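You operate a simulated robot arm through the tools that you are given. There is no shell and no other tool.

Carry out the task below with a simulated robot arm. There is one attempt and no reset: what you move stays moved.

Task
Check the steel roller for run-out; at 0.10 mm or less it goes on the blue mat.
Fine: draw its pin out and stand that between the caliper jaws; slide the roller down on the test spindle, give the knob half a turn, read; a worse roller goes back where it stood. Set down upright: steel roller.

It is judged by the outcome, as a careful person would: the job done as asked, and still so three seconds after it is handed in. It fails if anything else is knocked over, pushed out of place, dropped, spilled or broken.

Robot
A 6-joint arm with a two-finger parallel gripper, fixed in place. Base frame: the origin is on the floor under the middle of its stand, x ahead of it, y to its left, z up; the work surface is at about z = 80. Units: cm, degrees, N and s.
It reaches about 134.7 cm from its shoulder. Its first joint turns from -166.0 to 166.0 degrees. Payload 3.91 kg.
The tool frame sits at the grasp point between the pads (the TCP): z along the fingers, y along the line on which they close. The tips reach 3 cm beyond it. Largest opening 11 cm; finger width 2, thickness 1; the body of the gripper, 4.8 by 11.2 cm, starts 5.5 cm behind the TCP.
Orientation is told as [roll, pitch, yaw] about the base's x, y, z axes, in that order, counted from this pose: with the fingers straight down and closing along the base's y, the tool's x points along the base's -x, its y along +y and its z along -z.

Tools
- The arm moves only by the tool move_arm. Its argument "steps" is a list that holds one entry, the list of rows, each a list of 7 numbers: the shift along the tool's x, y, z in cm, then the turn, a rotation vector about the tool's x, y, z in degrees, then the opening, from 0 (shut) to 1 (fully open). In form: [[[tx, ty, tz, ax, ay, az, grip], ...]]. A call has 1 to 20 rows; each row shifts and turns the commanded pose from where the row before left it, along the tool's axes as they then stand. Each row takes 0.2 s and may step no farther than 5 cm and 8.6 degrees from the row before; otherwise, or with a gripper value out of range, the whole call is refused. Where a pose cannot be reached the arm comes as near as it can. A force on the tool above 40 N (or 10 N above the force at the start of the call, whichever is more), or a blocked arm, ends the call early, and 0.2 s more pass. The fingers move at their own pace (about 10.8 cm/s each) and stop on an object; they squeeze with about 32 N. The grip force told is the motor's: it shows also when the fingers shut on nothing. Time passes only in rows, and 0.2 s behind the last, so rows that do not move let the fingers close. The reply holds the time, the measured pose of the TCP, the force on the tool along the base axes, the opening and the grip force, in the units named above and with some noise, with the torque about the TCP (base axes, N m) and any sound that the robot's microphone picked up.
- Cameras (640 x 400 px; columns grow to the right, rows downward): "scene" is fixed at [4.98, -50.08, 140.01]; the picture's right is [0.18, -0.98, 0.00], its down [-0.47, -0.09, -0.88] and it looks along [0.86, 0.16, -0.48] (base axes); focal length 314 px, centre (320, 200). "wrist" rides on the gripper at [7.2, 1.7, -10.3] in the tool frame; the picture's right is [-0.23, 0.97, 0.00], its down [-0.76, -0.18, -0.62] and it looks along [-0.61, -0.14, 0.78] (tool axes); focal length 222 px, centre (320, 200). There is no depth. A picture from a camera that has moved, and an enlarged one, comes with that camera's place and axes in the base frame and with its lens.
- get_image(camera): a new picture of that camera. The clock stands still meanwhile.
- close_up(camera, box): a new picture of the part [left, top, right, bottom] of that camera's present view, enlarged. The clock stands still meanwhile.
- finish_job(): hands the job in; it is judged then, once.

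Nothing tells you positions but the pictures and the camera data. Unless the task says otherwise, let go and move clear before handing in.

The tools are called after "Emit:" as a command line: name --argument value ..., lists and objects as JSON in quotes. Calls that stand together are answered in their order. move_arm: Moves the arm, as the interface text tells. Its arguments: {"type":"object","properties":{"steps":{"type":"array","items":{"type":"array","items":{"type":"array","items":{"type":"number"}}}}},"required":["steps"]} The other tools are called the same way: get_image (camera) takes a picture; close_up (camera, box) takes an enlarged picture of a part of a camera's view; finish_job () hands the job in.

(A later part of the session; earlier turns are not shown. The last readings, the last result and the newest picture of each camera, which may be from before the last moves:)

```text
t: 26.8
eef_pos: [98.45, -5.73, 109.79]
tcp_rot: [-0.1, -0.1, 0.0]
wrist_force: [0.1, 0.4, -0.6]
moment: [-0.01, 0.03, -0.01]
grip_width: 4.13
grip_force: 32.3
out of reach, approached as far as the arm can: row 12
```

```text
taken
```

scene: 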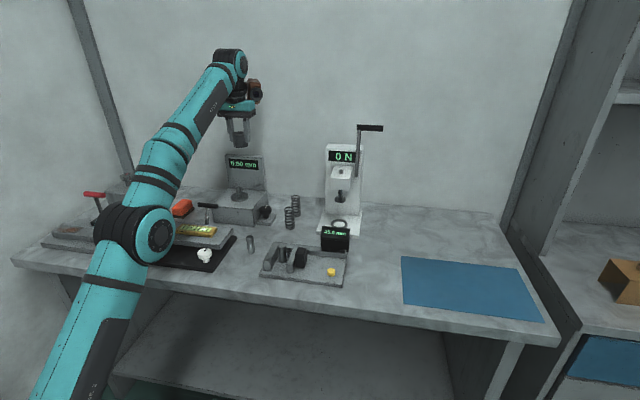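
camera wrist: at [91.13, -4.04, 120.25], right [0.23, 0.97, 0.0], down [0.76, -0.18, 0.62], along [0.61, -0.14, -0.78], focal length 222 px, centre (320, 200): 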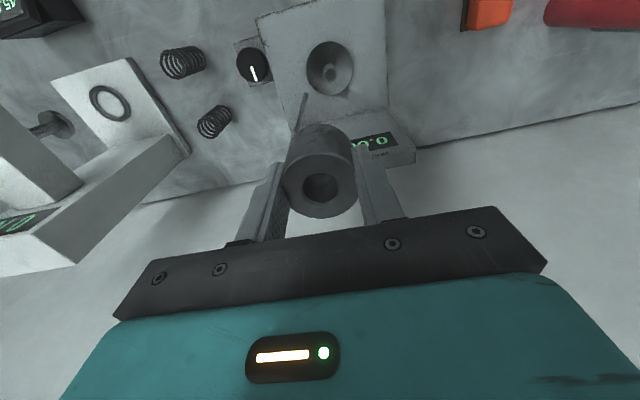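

The arm is at its reach limit this high up, but the spindle, stylus and knob are in view. I'll zoom in on them.

Emit:
close_up --camera "wrist" --box '[290, 20, 370, 120]'

Emit:
close_up --camera "wrist" --box '[220, 0, 420, 180]'

Emit:
close_up --camera "wrist" --box '[225, 30, 295, 100]'

```text
4.00 times, centred on (330, 70) of wrist
camera zoom: at [91.13, -4.04, 120.25], right [0.23, 0.97, 0.0], down [0.76, -0.18, 0.62], along [0.61, -0.14, -0.78], focal length 888 px, centre (280, 720)
```

zoom: 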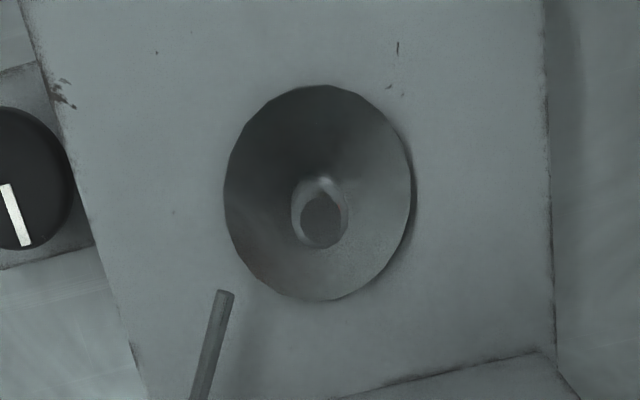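

```text
2.22 times, centred on (320, 90) of wrist
camera zoom: at [91.13, -4.04, 120.25], right [0.23, 0.97, 0.0], down [0.76, -0.18, 0.62], along [0.61, -0.14, -0.78], focal length 494 px, centre (320, 444)
```

zoom: 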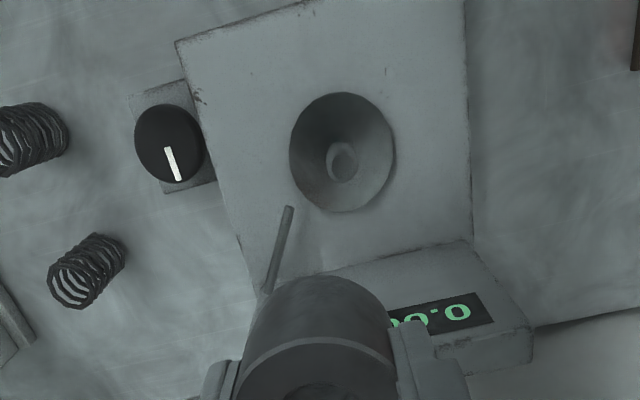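

```text
5.71 times, centred on (260, 65) of wrist
camera zoom: at [91.13, -4.04, 120.25], right [0.23, 0.97, 0.0], down [0.76, -0.18, 0.62], along [0.61, -0.14, -0.78], focal length 1269 px, centre (663, 971)
```

zoom: 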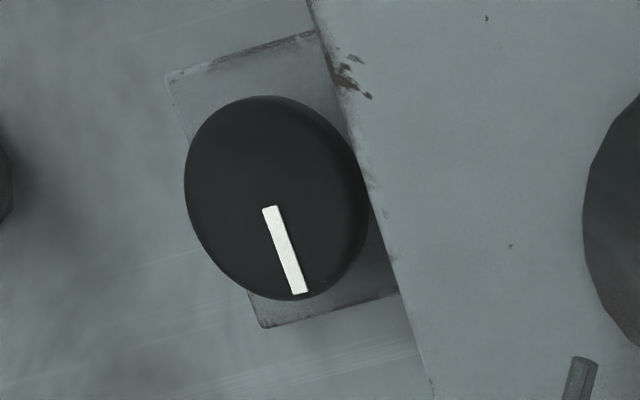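

Viewed from above, the spindle is at about (95.87, -3.95) with its tip near z 92.3. The stylus tip lies close by at about (97.5, -7.4), so I'll turn the gripper 45° to keep the fingers away from it. I'll move above the spindle and turn at a safe height.

Emit:
move_arm --steps '[[[1.23, 0.9, 2.45, 0, 0, 0, 0], [1.23, 0.9, 2.45, 0, 0, 0, 0], [0, 0, 0, 0, 0, 7.5, 0], [0, 0, 0, 0, 0, 7.5, 0], [0, 0, 0, 0, 0, 7.5, 0], [0, 0, 0, 0, 0, 7.5, 0], [0, 0, 0, 0, 0, 7.5, 0], [0, 0, 0, 0, 0, 7.5, 0], [0, 0, 0, 0, 0, 0, 0]]]'

Emit:
get_image --camera "wrist"

Emit:
close_up --camera "scene" --box '[190, 90, 310, 230]'

```text
t: 28.8
eef_pos: [95.74, -3.87, 105.28]
tcp_rot: [0.1, 0.0, -45.1]
wrist_force: [0.8, -0.8, -1.1]
moment: [0.01, 0.02, -0.01]
grip_width: 4.11
grip_force: 31.8
```

```text
taken
camera wrist: at [91.83, 2.59, 115.61], right [0.85, 0.53, 0.0], down [0.41, -0.67, 0.62], along [0.33, -0.53, -0.78], focal length 222 px, centre (320, 200)
```

wrist: 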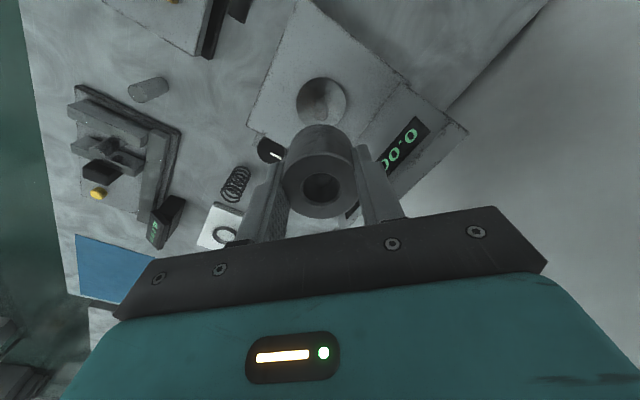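

```text
2.86 times, centred on (250, 160) of scene
camera zoom: at [4.98, -50.08, 140.01], right [0.18, -0.98, 0.0], down [-0.47, -0.09, -0.88], along [0.86, 0.16, -0.48], focal length 897 px, centre (520, 314)
```

zoom: 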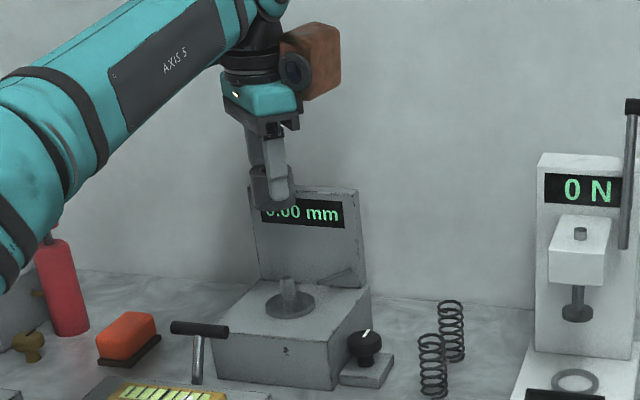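

The gripper has turned 45° cleanly. I'll check the disc position again from this new angle.

Emit:
close_up --camera "wrist" --box '[270, 50, 370, 150]'

Emit:
close_up --camera "scene" --box '[210, 130, 280, 220]'

```text
4.00 times, centred on (320, 100) of wrist
camera zoom: at [91.83, 2.59, 115.61], right [0.85, 0.53, 0.0], down [0.41, -0.67, 0.62], along [0.33, -0.53, -0.78], focal length 888 px, centre (320, 600)
```

zoom: 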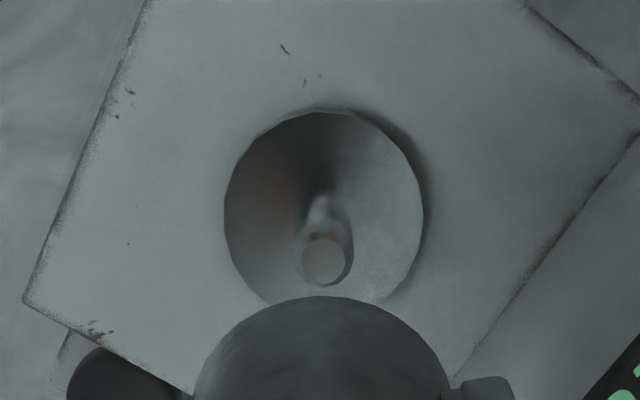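

```text
4.44 times, centred on (245, 175) of scene
camera zoom: at [4.98, -50.08, 140.01], right [0.18, -0.98, 0.0], down [-0.47, -0.09, -0.88], along [0.86, 0.16, -0.48], focal length 1396 px, centre (653, 311)
```

zoom: 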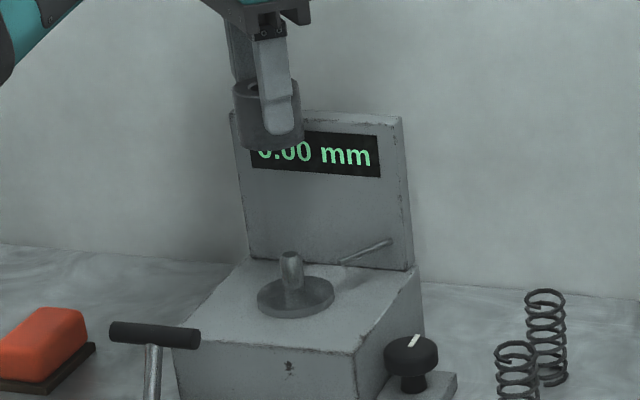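

Two views agree on the spindle axis at about (95.95, -3.92), with the disc top near z 87.3 and the tip near 91.6. I'll apply a small correction and come down to just above the tip.

Emit:
move_arm --steps '[[[-0.3, 0.01, 1.5, 0, 0, 0, 0], [0, 0, 2.5, 0, 0, 0, 0], [0, 0, 2.5, 0, 0, 0, 0], [0, 0, 1.7, 0, 0, 0, 0], [0, 0, 0, 0, 0, 0, 0]]]'

Emit:
close_up --camera "scene" --box '[210, 150, 280, 210]'

Emit:
get_image --camera "wrist"

```text
t: 30.0
eef_pos: [96.1, -4.1, 97.06]
tcp_rot: [0.0, -0.1, -45.0]
wrist_force: [0.0, 0.2, -2.0]
moment: [-0.01, 0.0, 0.01]
grip_width: 4.13
grip_force: 32.3
```

```text
6.67 times, centred on (245, 180) of scene
camera zoom: at [4.98, -50.08, 140.01], right [0.18, -0.98, 0.0], down [-0.47, -0.09, -0.88], along [0.86, 0.16, -0.48], focal length 2094 px, centre (820, 333)
```

zoom: 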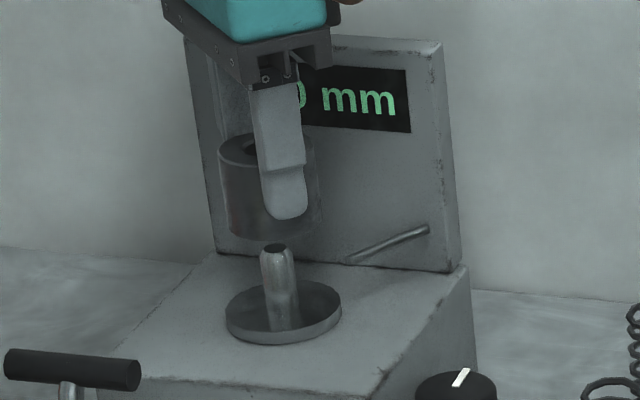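

```text
taken
camera wrist: at [92.12, 2.36, 107.45], right [0.85, 0.53, 0.0], down [0.41, -0.66, 0.62], along [0.33, -0.53, -0.78], focal length 222 px, centre (320, 200)
```

wrist: 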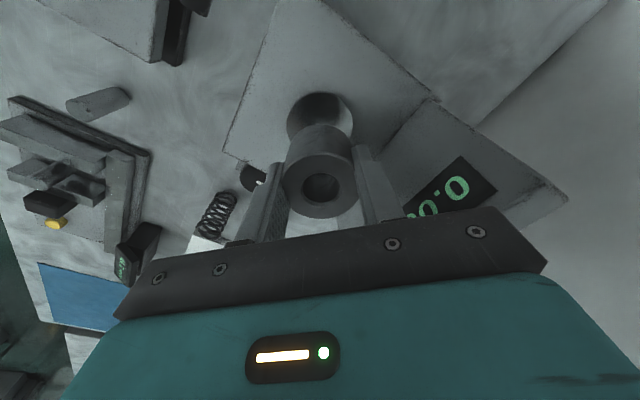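

The roller hangs just above the spindle tip. I'll look closer to verify the alignment before going on.

Emit:
close_up --camera "scene" --box '[225, 165, 257, 205]'

Emit:
close_up --camera "wrist" --box '[260, 70, 390, 220]'

```text
10.00 times, centred on (241, 185) of scene
camera zoom: at [4.98, -50.08, 140.01], right [0.18, -0.98, 0.0], down [-0.47, -0.09, -0.88], along [0.86, 0.16, -0.48], focal length 3141 px, centre (1110, 350)
```

zoom: 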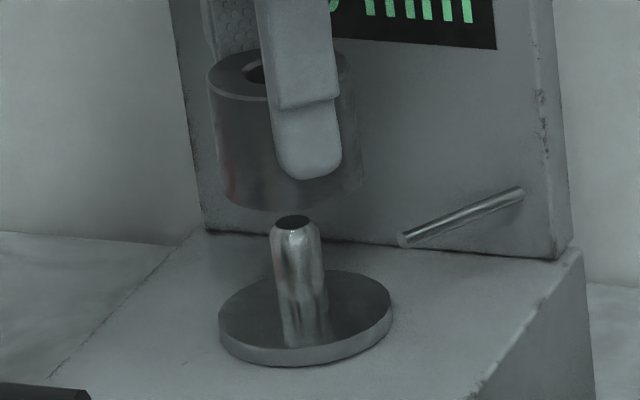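

```text
2.67 times, centred on (325, 145) of wrist
camera zoom: at [92.12, 2.36, 107.45], right [0.85, 0.53, 0.0], down [0.41, -0.66, 0.62], along [0.33, -0.53, -0.78], focal length 592 px, centre (307, 347)
```

zoom: 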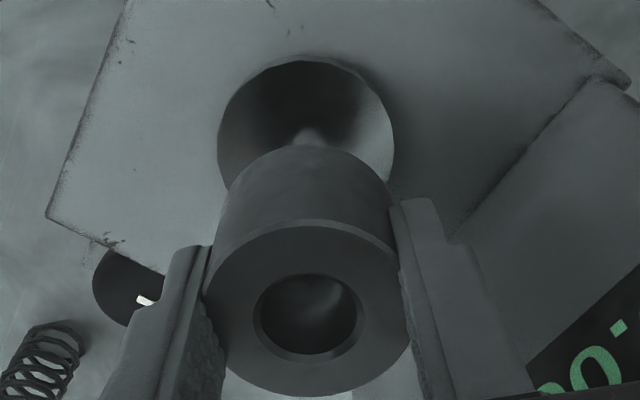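

The wrist view puts the disc centre in line with the grasp axis, and the scene view shows the roller about 0.1 cm too far to the right. I'll correct that slightly and descend gently while watching the forces.

Emit:
move_arm --steps '[[[0.12, 0.01, 0.4, 0, 0, 0, 0], [0, 0, 0.5, 0, 0, 0, 0], [0, 0, 0.5, 0, 0, 0, 0], [0, 0, 0.4, 0, 0, 0, 0], [0, 0, 0, 0, 0, 0, 0]]]'

Emit:
close_up --camera "scene" --box '[225, 165, 257, 205]'

Emit:
close_up --camera "wrist" --box '[260, 70, 390, 220]'

```text
t: 31.2
eef_pos: [95.93, -3.84, 95.17]
tcp_rot: [0.0, 0.0, -45.0]
wrist_force: [-0.4, 0.2, -0.9]
moment: [-0.02, -0.02, -0.02]
grip_width: 4.11
grip_force: 32.3
```

```text
10.00 times, centred on (241, 185) of scene
camera zoom: at [4.98, -50.08, 140.01], right [0.18, -0.98, 0.0], down [-0.47, -0.09, -0.88], along [0.86, 0.16, -0.48], focal length 3141 px, centre (1110, 350)
```

zoom: 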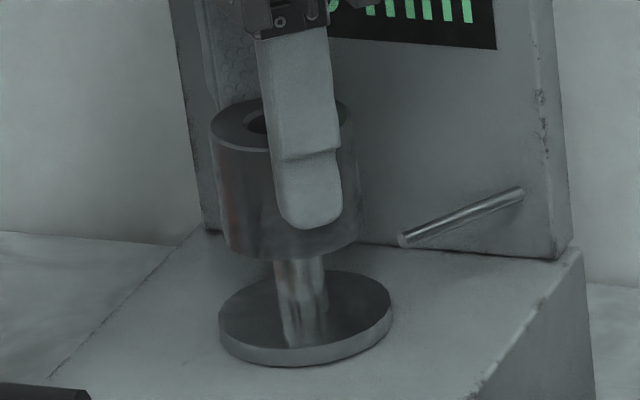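

```text
2.67 times, centred on (325, 145) of wrist
camera zoom: at [91.96, 2.47, 105.65], right [0.85, 0.53, 0.0], down [0.41, -0.66, 0.62], along [0.33, -0.53, -0.78], focal length 592 px, centre (307, 347)
```

zoom: 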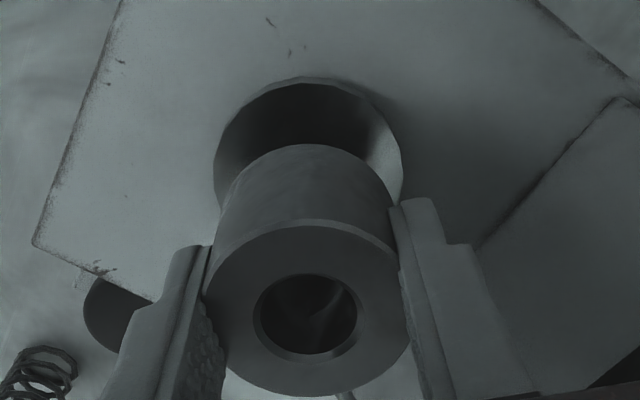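

The spindle tip has entered the bore with no side force. I'll continue down.

Emit:
move_arm --steps '[[[0, 0, 0.4, 0, 0, 0, 0], [0, 0, 0.4, 0, 0, 0, 0], [0, 0, 0.4, 0, 0, 0, 0], [0, 0, 0.4, 0, 0, 0, 0], [0, 0, 0.4, 0, 0, 0, 0], [0, 0, 0, 0, 0, 0, 0]]]'

Emit:
close_up --camera "scene" --box '[225, 165, 257, 205]'

Emit:
close_up --camera "wrist" --box '[260, 70, 390, 220]'

```text
t: 32.6
eef_pos: [95.93, -3.82, 93.34]
tcp_rot: [-0.1, 0.0, -45.0]
wrist_force: [1.1, -0.2, -1.2]
moment: [0.01, -0.01, -0.02]
grip_width: 4.12
grip_force: 32.1
```

```text
10.00 times, centred on (241, 185) of scene
camera zoom: at [4.98, -50.08, 140.01], right [0.18, -0.98, 0.0], down [-0.47, -0.09, -0.88], along [0.86, 0.16, -0.48], focal length 3141 px, centre (1110, 350)
```

zoom: 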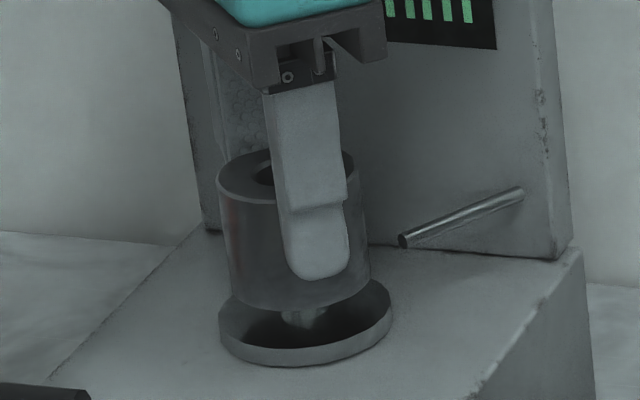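

```text
2.67 times, centred on (325, 145) of wrist
camera zoom: at [91.97, 2.47, 103.7], right [0.85, 0.53, 0.0], down [0.41, -0.66, 0.62], along [0.33, -0.53, -0.78], focal length 592 px, centre (307, 347)
```

zoom: 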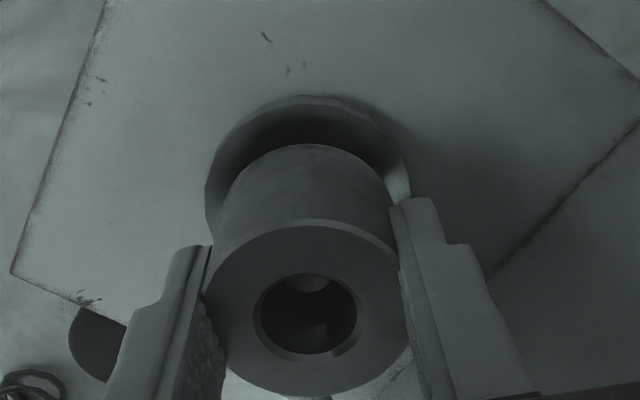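

The roller is going down over the spindle freely, with about 1.1 cm to go. I'll continue in finer steps.

Emit:
move_arm --steps '[[[0, 0, 0.25, 0, 0, 0, 0], [0, 0, 0.25, 0, 0, 0, 0], [0, 0, 0.2, 0, 0, 0, 0], [0, 0, 0.15, 0, 0, 0, 0], [0, 0, 0, 0, 0, 0, 0]]]'

Emit:
close_up --camera "scene" --box '[225, 165, 257, 205]'

```text
t: 33.8
eef_pos: [95.86, -3.84, 92.3]
tcp_rot: [-0.1, -0.1, -45.0]
wrist_force: [0.2, 0.5, -1.6]
moment: [0.01, 0.0, 0.01]
grip_width: 4.12
grip_force: 31.4
```

```text
10.00 times, centred on (241, 185) of scene
camera zoom: at [4.98, -50.08, 140.01], right [0.18, -0.98, 0.0], down [-0.47, -0.09, -0.88], along [0.86, 0.16, -0.48], focal length 3141 px, centre (1110, 350)
```

zoom: 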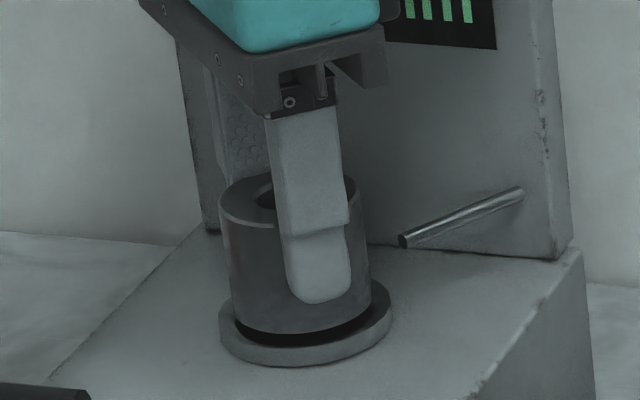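

Emit:
move_arm --steps '[[[0, 0, 0.1, 0, 0, 0, 0], [0, 0, 0.1, 0, 0, 0, 0], [0, 0, 0, 0, 0, 0, 0]]]'

Emit:
close_up --camera "scene" --box '[225, 165, 257, 205]'

```text
t: 34.6
eef_pos: [95.9, -4.03, 92.17]
tcp_rot: [0.0, 0.1, -45.0]
wrist_force: [-0.5, -0.8, -1.0]
moment: [-0.02, 0.03, -0.04]
grip_width: 4.12
grip_force: 31.7
```

```text
10.00 times, centred on (241, 185) of scene
camera zoom: at [4.98, -50.08, 140.01], right [0.18, -0.98, 0.0], down [-0.47, -0.09, -0.88], along [0.86, 0.16, -0.48], focal length 3141 px, centre (1110, 350)
```

zoom: 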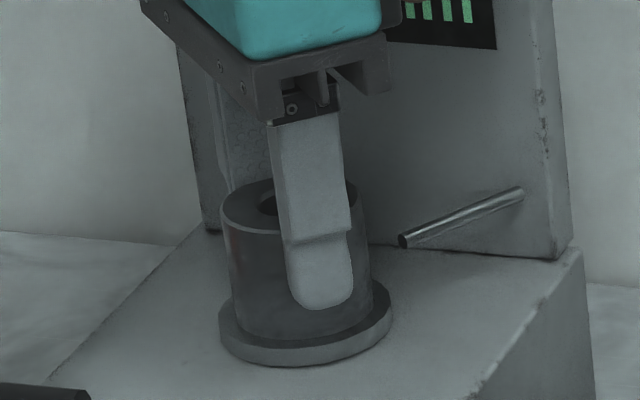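

Emit:
move_arm --steps '[[[0, 0, 0.08, 0, 0, 0, 0], [0, 0, 0.05, 0, 0, 0, 0], [0, 0, 0, 0, 0, 0, 0]]]'

Emit:
close_up --camera "scene" --box '[225, 165, 257, 205]'

```text
t: 35.4
eef_pos: [95.91, -4.01, 92.09]
tcp_rot: [0.0, 0.0, -45.1]
wrist_force: [1.8, -0.4, 4.1]
moment: [-0.01, -0.05, 0.0]
grip_width: 4.11
grip_force: 32.3
```

```text
10.00 times, centred on (241, 185) of scene
camera zoom: at [4.98, -50.08, 140.01], right [0.18, -0.98, 0.0], down [-0.47, -0.09, -0.88], along [0.86, 0.16, -0.48], focal length 3141 px, centre (1110, 350)
```

zoom: 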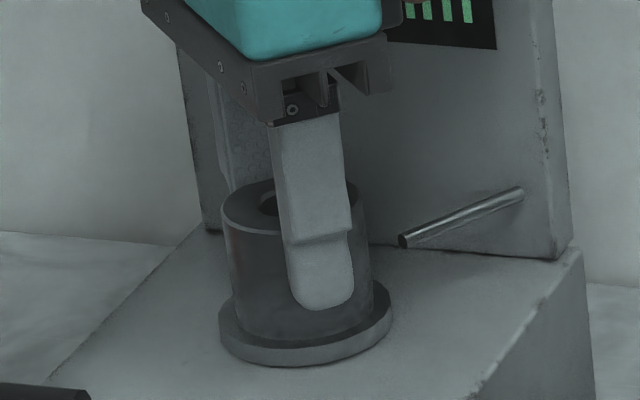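

The roller is seated on the disc, with a light contact force of about 4 N. I'll release and back straight up.

Emit:
move_arm --steps '[[[0, 0, 0, 0, 0, 0, 0.55], [0, 0, 0, 0, 0, 0, 0.55], [0, 0, 0, 0, 0, 0, 0.55], [0, 0, -1, 0, 0, 0, 0.55], [0, 0, -2, 0, 0, 0, 0.55], [0, 0, -3, 0, 0, 0, 0.55], [0, 0, -4, 0, 0, 0, 0.55], [0, 0, 0, 0, 0, 0, 0.55]]]'

Emit:
close_up --camera "scene" --box '[215, 150, 285, 225]'

Emit:
get_image --camera "wrist"

```text
t: 37.2
eef_pos: [96.11, -4.05, 102.06]
tcp_rot: [0.0, 0.0, -45.0]
wrist_force: [-0.2, -0.1, -0.2]
moment: [0.03, 0.01, -0.02]
grip_width: 6.05
grip_force: 0.1
```

```text
5.33 times, centred on (250, 188) of scene
camera zoom: at [4.98, -50.08, 140.01], right [0.18, -0.98, 0.0], down [-0.47, -0.09, -0.88], along [0.86, 0.16, -0.48], focal length 1675 px, centre (693, 267)
```

zoom: 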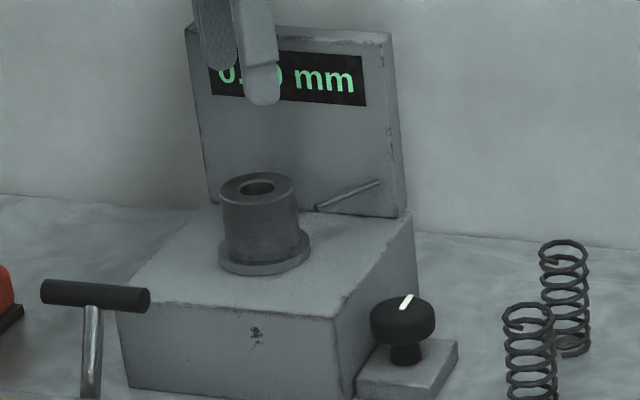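

```text
taken
camera wrist: at [92.13, 2.35, 112.48], right [0.85, 0.53, 0.0], down [0.41, -0.66, 0.62], along [0.33, -0.53, -0.78], focal length 222 px, centre (320, 200)
```

wrist: 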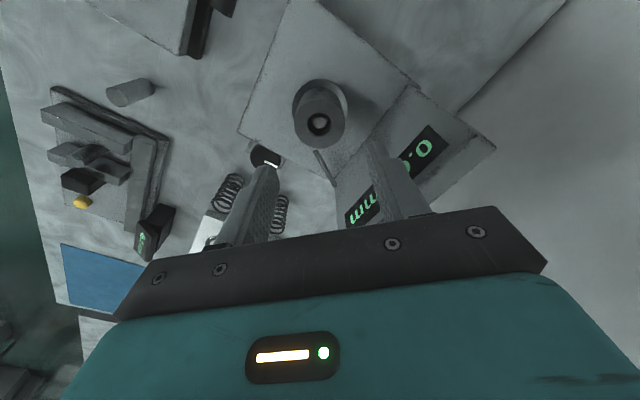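

The roller sits properly on the test spindle. The knob is at about (93.4, -14) and lies close to the box wall, so I'll turn the fingers to straddle it along x. I'll move above it and look.

Emit:
move_arm --steps '[[[-1.743, -2.97, 1, 0, 0, 0, 0.55], [-1.743, -2.97, 2, 0, 0, 0, 0.55], [-1.743, -2.97, 3, 0, 0, 0, 0.55], [0, 0, 0, 0, 0, 7.5, 0.55], [0, 0, 0, 0, 0, 7.5, 0.55], [0, 0, 0, 0, 0, 7.5, 0.55], [0, 0, 0, 0, 0, 7.5, 0.55], [0, 0, 0, 0, 0, 7.5, 0.55], [0, 0, 0, 0, 0, 7.5, 0.55], [0, 0, 0, 0, 0, 0, 0.55]]]'

Emit:
get_image --camera "wrist"

Emit:
close_up --camera "wrist" --box '[240, 50, 400, 190]'

Emit:
close_up --camera "scene" --box '[210, 140, 310, 230]'

```text
t: 39.4
eef_pos: [93.27, -13.94, 96.18]
tcp_rot: [0.0, 0.0, -90.1]
wrist_force: [-0.6, 0.1, 0.3]
moment: [-0.02, -0.01, -0.03]
grip_width: 6.05
grip_force: 0.0
```

```text
taken
camera wrist: at [94.94, -6.61, 106.5], right [0.97, -0.23, 0.0], down [-0.18, -0.76, 0.62], along [-0.14, -0.61, -0.78], focal length 222 px, centre (320, 200)
```

wrist: 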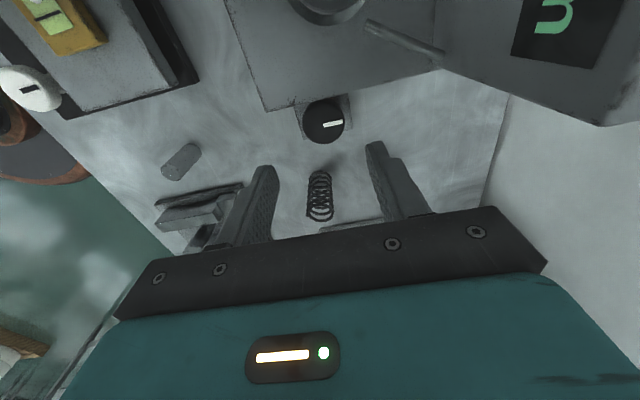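

```text
2.86 times, centred on (320, 120) of wrist
camera zoom: at [94.94, -6.61, 106.5], right [0.97, -0.23, 0.0], down [-0.18, -0.76, 0.62], along [-0.14, -0.61, -0.78], focal length 635 px, centre (320, 429)
```

zoom: 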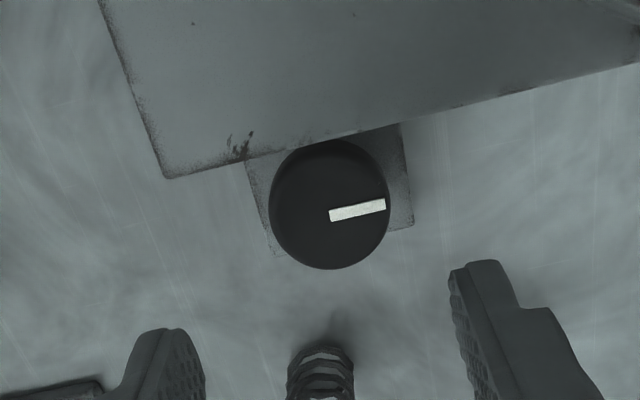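

```text
4.44 times, centred on (260, 185) of scene
camera zoom: at [4.98, -50.08, 140.01], right [0.18, -0.98, 0.0], down [-0.47, -0.09, -0.88], along [0.86, 0.16, -0.48], focal length 1396 px, centre (587, 267)
```

zoom: 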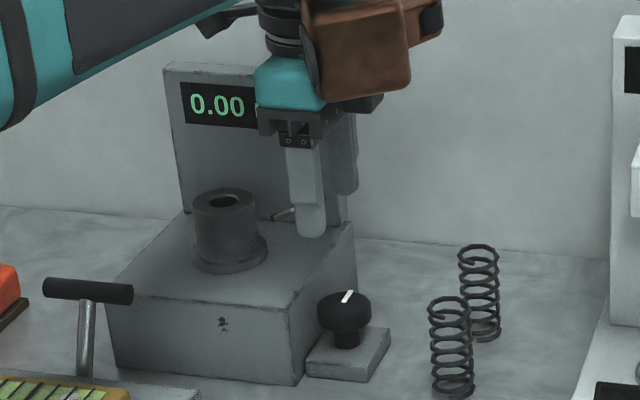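

The knob centre is at about (93.55, -14.03), radius about 2, with only about 0.5 cm between it and the box wall. I'll turn it in four 45° strokes, keeping the fingers within ±22.5° of the x direction so they never reach the wall. First I'll align and go down part way.

Emit:
move_arm --steps '[[[-0.14, 0.33, 2, 0, 0, 0, 0.55], [0, 0, 0.6, 0, 0, -7.5, 0.55], [0, 0, 0.6, 0, 0, -7.5, 0.55], [0, 0, 0.6, 0, 0, -7.5, 0.55], [0, 0, 2, 0, 0, 0, 0.55], [0, 0, 1.6, 0, 0, 0, 0.55], [0, 0, 0, 0, 0, 0, 0.55]]]'

Emit:
close_up --camera "wrist" --box '[220, 70, 420, 215]'

Emit:
close_up --camera "scene" --box '[220, 150, 300, 230]'

```text
t: 41.0
eef_pos: [93.6, -14.05, 88.58]
tcp_rot: [0.1, 0.0, -67.5]
wrist_force: [0.3, 0.5, 0.8]
moment: [-0.03, 0.02, 0.01]
grip_width: 6.07
grip_force: 0.1
```

```text
2.76 times, centred on (320, 142) of wrist
camera zoom: at [92.4, -6.61, 99.03], right [0.99, 0.16, 0.0], down [0.13, -0.77, 0.62], along [0.1, -0.61, -0.78], focal length 613 px, centre (320, 359)
```

zoom: 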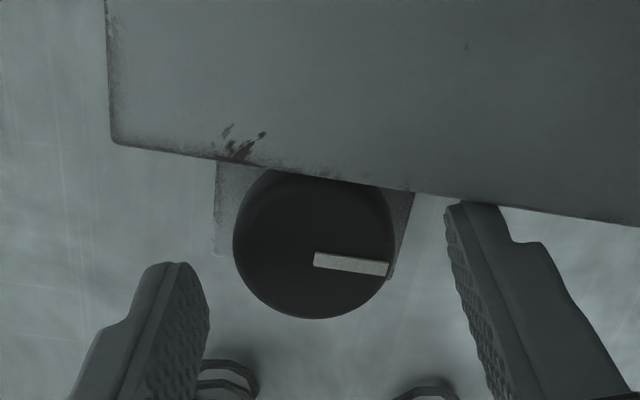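

```text
5.00 times, centred on (260, 190) of scene
camera zoom: at [4.98, -50.08, 140.01], right [0.18, -0.98, 0.0], down [-0.47, -0.09, -0.88], along [0.86, 0.16, -0.48], focal length 1570 px, centre (620, 250)
```

zoom: 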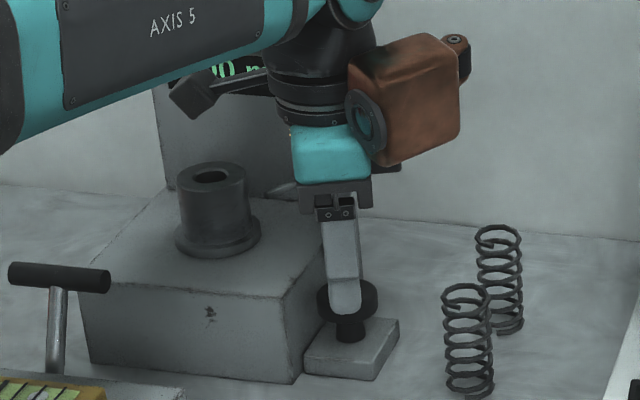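

At this opening the right finger is very near the box wall, so I'll narrow the opening first, then apply a small correction and go down around the knob.

Emit:
move_arm --steps '[[[0, 0, 0, 0, 0, 0, 0.45], [0, 0, 0, 0, 0, 0, 0.45], [0.06, -0.06, 0.4, 0, 0, 0, 0.45], [0, 0, 0.5, 0, 0, 0, 0.45], [0, 0, 0.5, 0, 0, 0, 0.45], [0, 0, 0.3, 0, 0, 0, 0.45], [0, 0, 0, 0, 0, 0, 0.45]]]'

Emit:
close_up --camera "wrist" --box '[220, 70, 420, 215]'

Emit:
close_up --camera "scene" --box '[235, 180, 295, 230]'

```text
t: 42.6
eef_pos: [93.59, -14.07, 87.05]
tcp_rot: [0.0, 0.0, -67.6]
wrist_force: [0.9, -0.6, 6.4]
moment: [0.13, -0.21, -0.05]
grip_width: 4.94
grip_force: 0.0
```

```text
2.76 times, centred on (320, 142) of wrist
camera zoom: at [92.31, -6.6, 97.49], right [0.99, 0.16, 0.0], down [0.13, -0.77, 0.62], along [0.1, -0.62, -0.78], focal length 613 px, centre (320, 359)
```

zoom: 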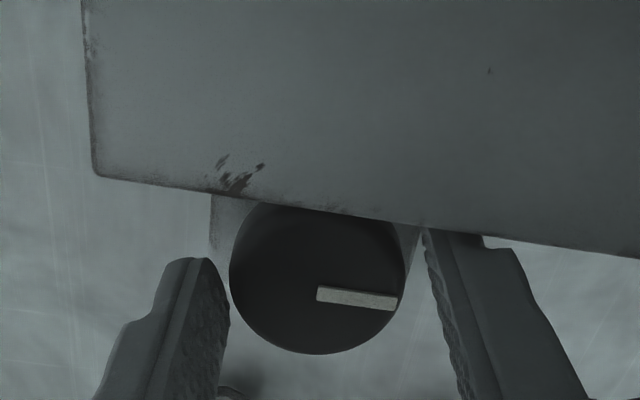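

```text
8.00 times, centred on (265, 205) of scene
camera zoom: at [4.98, -50.08, 140.01], right [0.18, -0.98, 0.0], down [-0.47, -0.09, -0.88], along [0.86, 0.16, -0.48], focal length 2513 px, centre (760, 160)
```

zoom: 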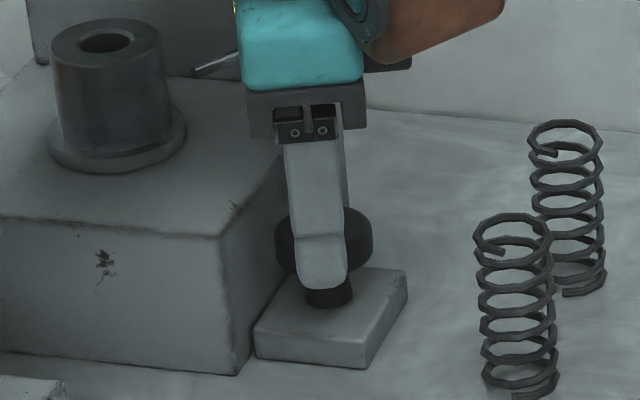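

A light 6 N contact shows: the thicker upper part of one finger is resting on the box edge. I'll raise 0.35 cm, which still leaves over 1 cm of grip on the knob cap.

Emit:
move_arm --steps '[[[0, 0, -0.35, 0, 0, 0, 0.45], [0, 0, 0, 0, 0, 0, 0.45]]]'

Emit:
close_up --camera "wrist" --box '[220, 70, 420, 215]'

Emit:
close_up --camera "scene" --box '[235, 180, 295, 230]'

```text
t: 43.2
eef_pos: [93.46, -13.95, 87.26]
tcp_rot: [0.0, 0.0, -67.6]
wrist_force: [0.0, -0.5, 0.5]
moment: [-0.02, 0.02, -0.01]
grip_width: 4.96
grip_force: 0.1
```

```text
2.76 times, centred on (320, 142) of wrist
camera zoom: at [92.3, -6.59, 97.71], right [0.99, 0.16, 0.0], down [0.13, -0.77, 0.62], along [0.1, -0.61, -0.78], focal length 613 px, centre (320, 359)
```

zoom: 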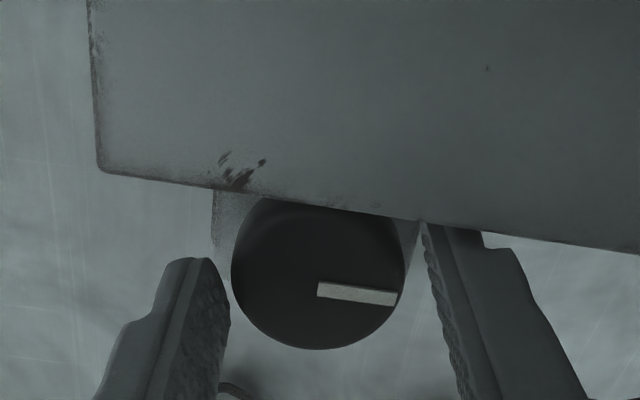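

```text
8.00 times, centred on (265, 205) of scene
camera zoom: at [4.98, -50.08, 140.01], right [0.18, -0.98, 0.0], down [-0.47, -0.09, -0.88], along [0.86, 0.16, -0.48], focal length 2513 px, centre (760, 160)
```

zoom: 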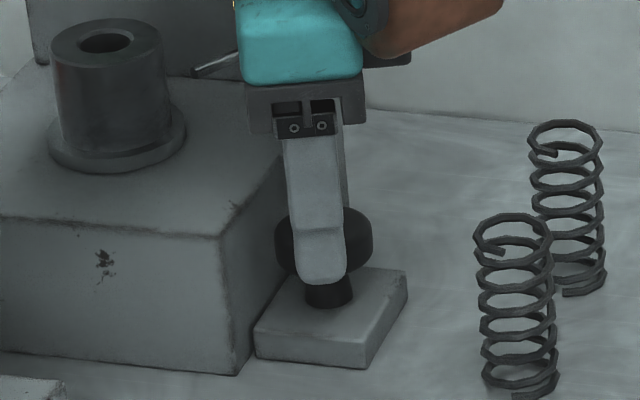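

The contact is gone. I'll nudge 0.08 cm to centre on the knob and close.

Emit:
move_arm --steps '[[[0.08, -0.01, 0, 0, 0, 0, 0.45], [0, 0, 0, 0, 0, 0, 0], [0, 0, 0, 0, 0, 0, 0], [0, 0, 0, 0, 0, 0, 0]]]'

Emit:
close_up --camera "wrist" --box '[220, 70, 420, 215]'

```text
t: 44.2
eef_pos: [93.33, -14.01, 87.42]
tcp_rot: [0.0, 0.0, -67.6]
wrist_force: [-17.7, -2.0, -5.2]
moment: [0.25, 0.4, -0.02]
grip_width: 4.15
grip_force: 45.1
```

```text
2.76 times, centred on (320, 142) of wrist
camera zoom: at [92.2, -6.59, 97.75], right [0.99, 0.16, 0.0], down [0.13, -0.77, 0.62], along [0.1, -0.61, -0.78], focal length 613 px, centre (320, 359)
```

zoom: 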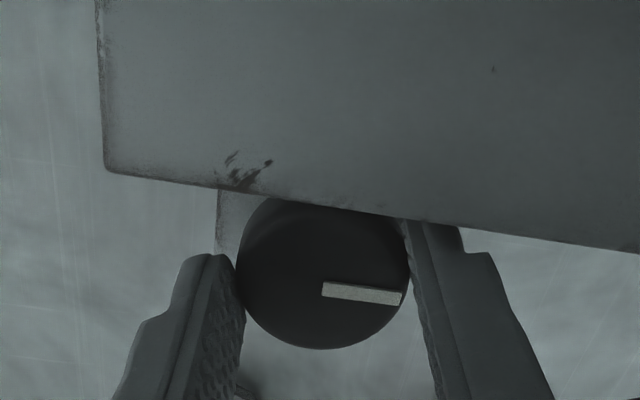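

The grip shows an 18 N sideways push, so the gripper is slightly off-centre in x. I'll shift it 0.12 cm along the finger axis to relax it.

Emit:
move_arm --steps '[[[0, -0.06, 0, 0, 0, 0, 0], [0, -0.06, 0, 0, 0, 0, 0], [0, 0, 0, 0, 0, 0, 0]]]'

Emit:
close_up --camera "wrist" --box '[220, 70, 420, 215]'

```text
t: 45.0
eef_pos: [93.51, -14.1, 87.31]
tcp_rot: [0.0, 0.0, -67.5]
wrist_force: [-8.1, -2.3, 2.4]
moment: [0.11, 0.49, -0.04]
grip_width: 4.11
grip_force: 44.8
```

```text
2.76 times, centred on (320, 142) of wrist
camera zoom: at [92.17, -6.58, 97.75], right [0.99, 0.16, 0.0], down [0.13, -0.77, 0.62], along [0.1, -0.62, -0.78], focal length 613 px, centre (320, 359)
```

zoom: 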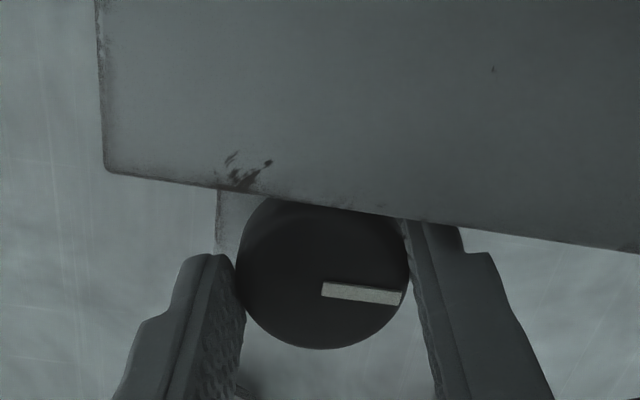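

Emit:
move_arm --steps '[[[0, -0.09, 0, 0, 0, 0, 0], [0, 0, 0, 0, 0, 0, 0]]]'

```text
t: 45.6
eef_pos: [93.37, -14.02, 87.36]
tcp_rot: [0.1, -0.1, -67.5]
wrist_force: [14.8, -6.5, 7.1]
moment: [-0.22, -0.53, 0.04]
grip_width: 4.1
grip_force: 45.1
```

Emit:
move_arm --steps '[[[0, 0.055, 0, 0, 0, 0, 0], [0, 0, 0, 0, 0, 0, 0]]]'

```text
t: 46.2
eef_pos: [93.4, -13.97, 87.42]
tcp_rot: [0.1, 0.0, -67.5]
wrist_force: [20.5, -5.7, 13.3]
moment: [-0.57, -0.48, 0.08]
grip_width: 4.1
grip_force: 44.6
```

Emit:
move_arm --steps '[[[0, 0, 0, 0, 0, 0, 0], [0, 0, 0, 0, 0, 0, 0]]]'

Emit:
close_up --camera "wrist" --box '[220, 70, 420, 215]'

Emit:
close_up --camera "scene" --box '[235, 180, 295, 230]'

```text
t: 46.8
eef_pos: [93.36, -13.91, 87.34]
tcp_rot: [0.1, 0.1, -67.5]
wrist_force: [27.5, -6.5, 19.5]
moment: [-0.23, -0.75, 0.07]
grip_width: 4.13
grip_force: 45.2
```

```text
2.76 times, centred on (320, 142) of wrist
camera zoom: at [92.16, -6.58, 97.75], right [0.99, 0.16, 0.0], down [0.13, -0.77, 0.62], along [0.1, -0.62, -0.78], focal length 613 px, centre (320, 359)
```

zoom: 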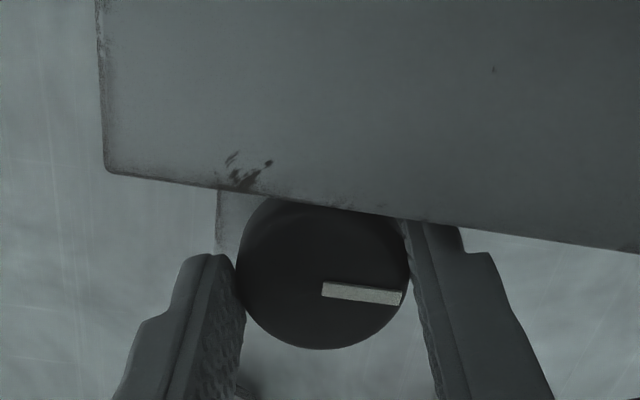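

```text
8.00 times, centred on (265, 205) of scene
camera zoom: at [4.98, -50.08, 140.01], right [0.18, -0.98, 0.0], down [-0.47, -0.09, -0.88], along [0.86, 0.16, -0.48], focal length 2513 px, centre (760, 160)
```

zoom: 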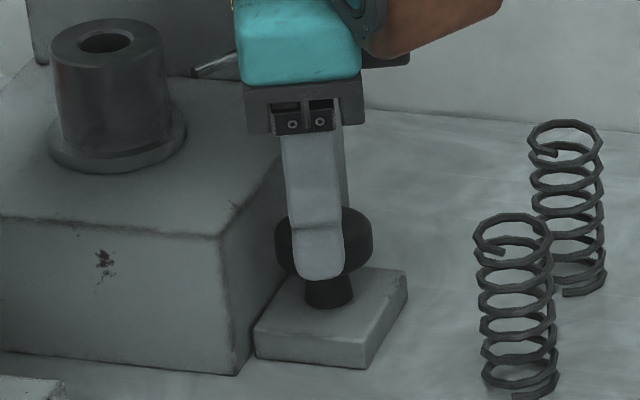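

The controller winds up while clamped on the fixed knob, so holding still only builds force. I'll release, re-centre, and then do clamp–turn–release as one quick stroke.

Emit:
move_arm --steps '[[[0, 0, 0, 0, 0, 0, 0.45], [0, 0.06, 0, 0, 0, 0, 0.45], [0, 0, 0, 0, 0, 0, 0.45], [0, 0, 0, 0, 0, 0, 0.45]]]'

Emit:
close_up --camera "wrist" --box '[220, 70, 420, 215]'

```text
t: 47.8
eef_pos: [93.32, -13.96, 87.29]
tcp_rot: [0.1, 0.0, -67.4]
wrist_force: [1.1, 0.1, 0.0]
moment: [0.03, 0.01, 0.0]
grip_width: 4.95
grip_force: 0.0
```

```text
2.76 times, centred on (320, 142) of wrist
camera zoom: at [92.19, -6.57, 97.7], right [0.99, 0.16, 0.0], down [0.13, -0.77, 0.62], along [0.1, -0.61, -0.78], focal length 613 px, centre (320, 359)
```

zoom: 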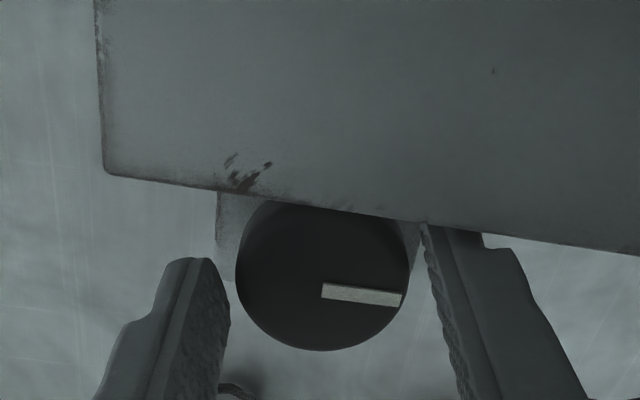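

Released cleanly. Now a quick stroke: tiny correction, clamp and turn 22.5°, then check.

Emit:
move_arm --steps '[[[0, -0.027, -0.04, 0, 0, 0, 0.45], [0, 0, 0, 0, 0, 0, 0], [0, 0, 0, 0, 0, 7.5, 0], [0, 0, 0, 0, 0, 7.5, 0], [0, 0, 0, 0, 0, 7.5, 0]]]'

Emit:
close_up --camera "wrist" --box '[220, 70, 420, 215]'

Emit:
close_up --camera "scene" --box '[210, 140, 310, 230]'

```text
t: 49.0
eef_pos: [93.42, -13.84, 87.37]
tcp_rot: [0.0, 0.0, -90.1]
wrist_force: [16.7, 8.2, -0.9]
moment: [0.14, -0.25, 0.93]
grip_width: 4.19
grip_force: 45.2
```

```text
2.76 times, centred on (320, 142) of wrist
camera zoom: at [95.18, -6.49, 97.77], right [0.97, -0.23, 0.0], down [-0.18, -0.76, 0.62], along [-0.14, -0.61, -0.78], focal length 613 px, centre (320, 359)
```

zoom: 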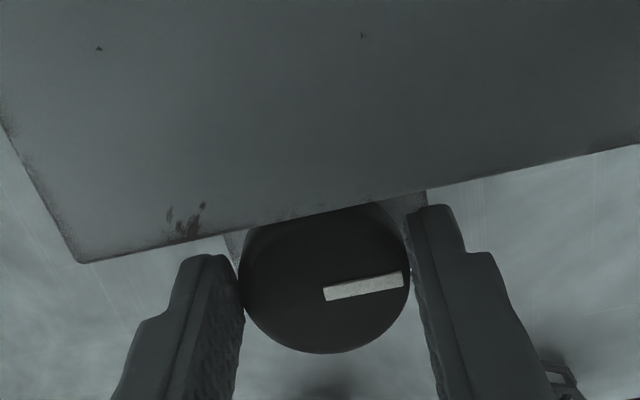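

```text
4.44 times, centred on (260, 185) of scene
camera zoom: at [4.98, -50.08, 140.01], right [0.18, -0.98, 0.0], down [-0.47, -0.09, -0.88], along [0.86, 0.16, -0.48], focal length 1396 px, centre (587, 267)
```

zoom: 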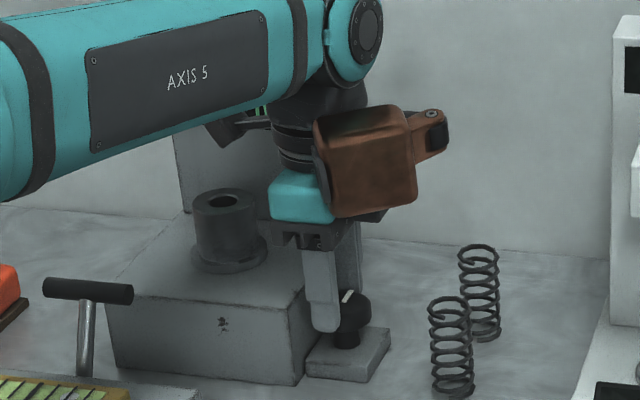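

The knob's mark moved only a couple of degrees while the gripper slipped round it with a torque near 0.9 N·m. It seems blocked in the clockwise direction, so I'll try the other way.

Emit:
move_arm --steps '[[[0, 0, 0, 0, 0, -7.5, 0], [0, 0, 0, 0, 0, -7.5, 0], [0, 0, 0, 0, 0, -7.5, 0]]]'

Emit:
close_up --camera "wrist" --box '[220, 70, 420, 215]'

Emit:
close_up --camera "scene" --box '[235, 180, 295, 230]'

```text
t: 49.8
eef_pos: [93.38, -13.88, 87.37]
tcp_rot: [-0.1, 0.1, -67.3]
wrist_force: [-2.7, 16.2, -1.1]
moment: [0.25, -0.17, 0.0]
grip_width: 4.14
grip_force: 45.1
```

```text
2.76 times, centred on (320, 142) of wrist
camera zoom: at [92.11, -6.43, 97.78], right [0.99, 0.16, 0.0], down [0.13, -0.77, 0.62], along [0.1, -0.61, -0.78], focal length 613 px, centre (320, 359)
```

zoom: 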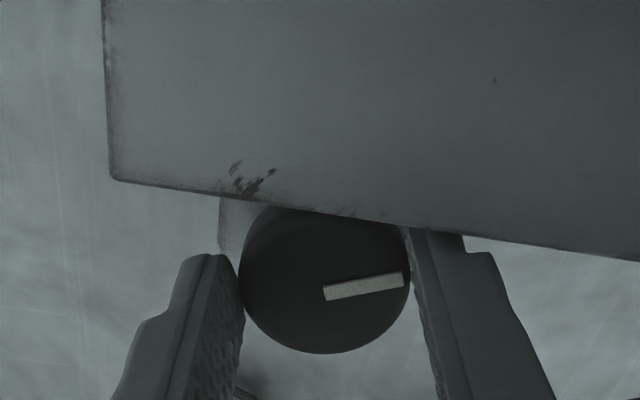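

```text
8.00 times, centred on (265, 205) of scene
camera zoom: at [4.98, -50.08, 140.01], right [0.18, -0.98, 0.0], down [-0.47, -0.09, -0.88], along [0.86, 0.16, -0.48], focal length 2513 px, centre (760, 160)
```

zoom: 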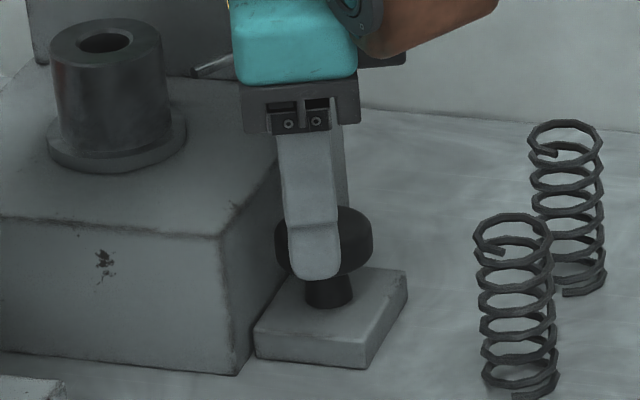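

The knob turns freely counter-clockwise, about 22.5° so far, so clockwise was simply its stop. The clamped poses put the knob axis nearer (93.43, -14.15). I'll release, re-centre and rotate back for a full 45° counter-clockwise stroke.

Emit:
move_arm --steps '[[[0, 0, 0, 0, 0, 0, 0.45], [0, 0, 0, 0, 0, 0, 0.45], [-0.35, 0, 0, 0, 0, 0, 0.45], [0, 0, 0, 0, 0, 7.5, 0.45], [0, 0, 0, 0, 0, 7.5, 0.45], [0, 0, 0, 0, 0, 7.5, 0.45], [0, 0, 0, 0, 0, 7.5, 0.45], [0, 0, 0, 0, 0, 7.5, 0.45], [0, 0, 0, 0, 0, 7.5, 0.45], [0, 0, 0, 0, 0, 0, 0.45]]]'

Emit:
close_up --camera "wrist" --box '[220, 70, 420, 215]'

Emit:
close_up --camera "scene" --box '[210, 140, 310, 230]'

```text
t: 52.0
eef_pos: [93.67, -14.42, 87.44]
tcp_rot: [0.0, 0.1, -112.6]
wrist_force: [0.9, -0.3, -0.7]
moment: [-0.02, 0.01, 0.03]
grip_width: 4.95
grip_force: 0.1
```

```text
2.76 times, centred on (320, 142) of wrist
camera zoom: at [97.85, -8.23, 97.81], right [0.81, -0.58, 0.0], down [-0.46, -0.63, 0.62], along [-0.36, -0.51, -0.78], focal length 613 px, centre (320, 359)
```

zoom: 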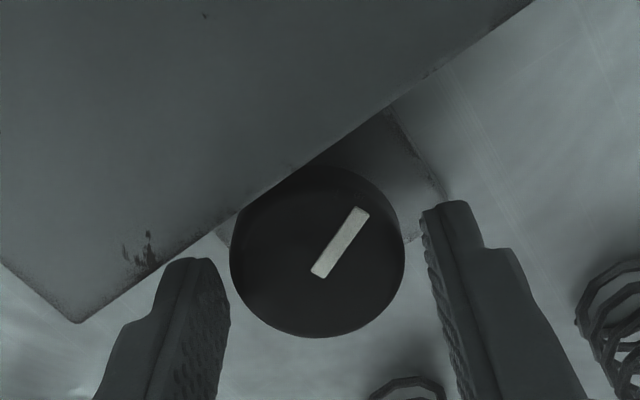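

```text
4.44 times, centred on (260, 185) of scene
camera zoom: at [4.98, -50.08, 140.01], right [0.18, -0.98, 0.0], down [-0.47, -0.09, -0.88], along [0.86, 0.16, -0.48], focal length 1396 px, centre (587, 267)
```

zoom: 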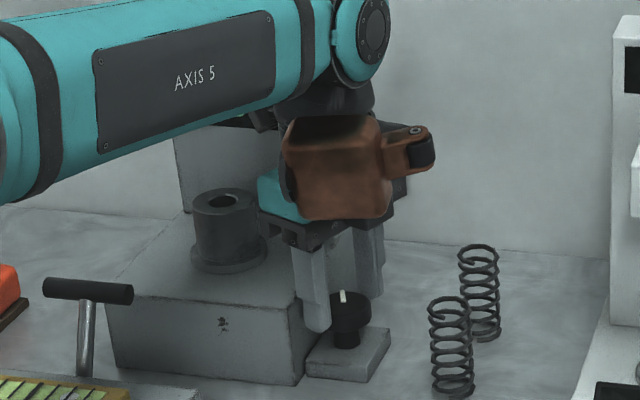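

Good, the fingers are clear at -112.5° and the mark shows the knob stayed where I left it. I'll make a small centring shift, then clamp and turn 45° counter-clockwise.

Emit:
move_arm --steps '[[[0.15, -0.05, 0, 0, 0, 0, 0.45], [0, 0, 0, 0, 0, 0, 0], [0, 0, 0, 0, 0, -7.5, 0], [0, 0, 0, 0, 0, -7.5, 0], [0, 0, 0, 0, 0, -7.5, 0], [0, 0, 0, 0, 0, -7.5, 0], [0, 0, 0, 0, 0, -7.5, 0], [0, 0, 0, 0, 0, -7.5, 0]]]'

Emit:
close_up --camera "wrist" --box '[220, 70, 420, 215]'

Emit:
close_up --camera "scene" --box '[210, 140, 310, 230]'

```text
t: 53.8
eef_pos: [93.44, -14.3, 87.43]
tcp_rot: [0.0, 0.0, -67.4]
wrist_force: [6.9, -5.7, 8.5]
moment: [-0.75, -0.62, -0.05]
grip_width: 4.03
grip_force: 44.8
```

```text
2.76 times, centred on (320, 142) of wrist
camera zoom: at [92.25, -6.77, 97.8], right [0.99, 0.16, 0.0], down [0.13, -0.77, 0.62], along [0.1, -0.61, -0.78], focal length 613 px, centre (320, 359)
```

zoom: 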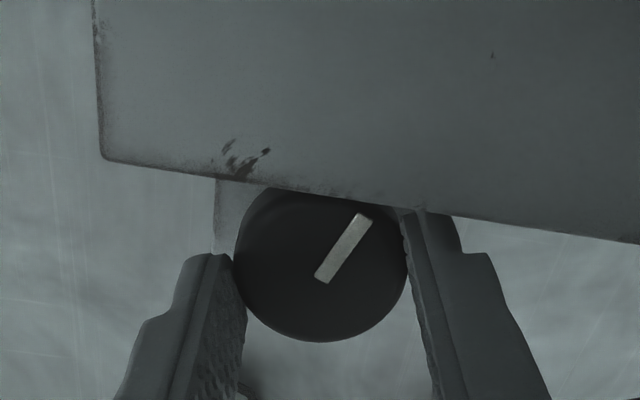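

```text
4.44 times, centred on (260, 185) of scene
camera zoom: at [4.98, -50.08, 140.01], right [0.18, -0.98, 0.0], down [-0.47, -0.09, -0.88], along [0.86, 0.16, -0.48], focal length 1396 px, centre (587, 267)
```

zoom: 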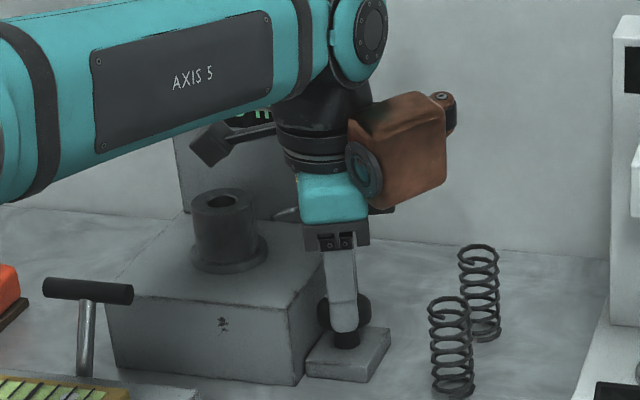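

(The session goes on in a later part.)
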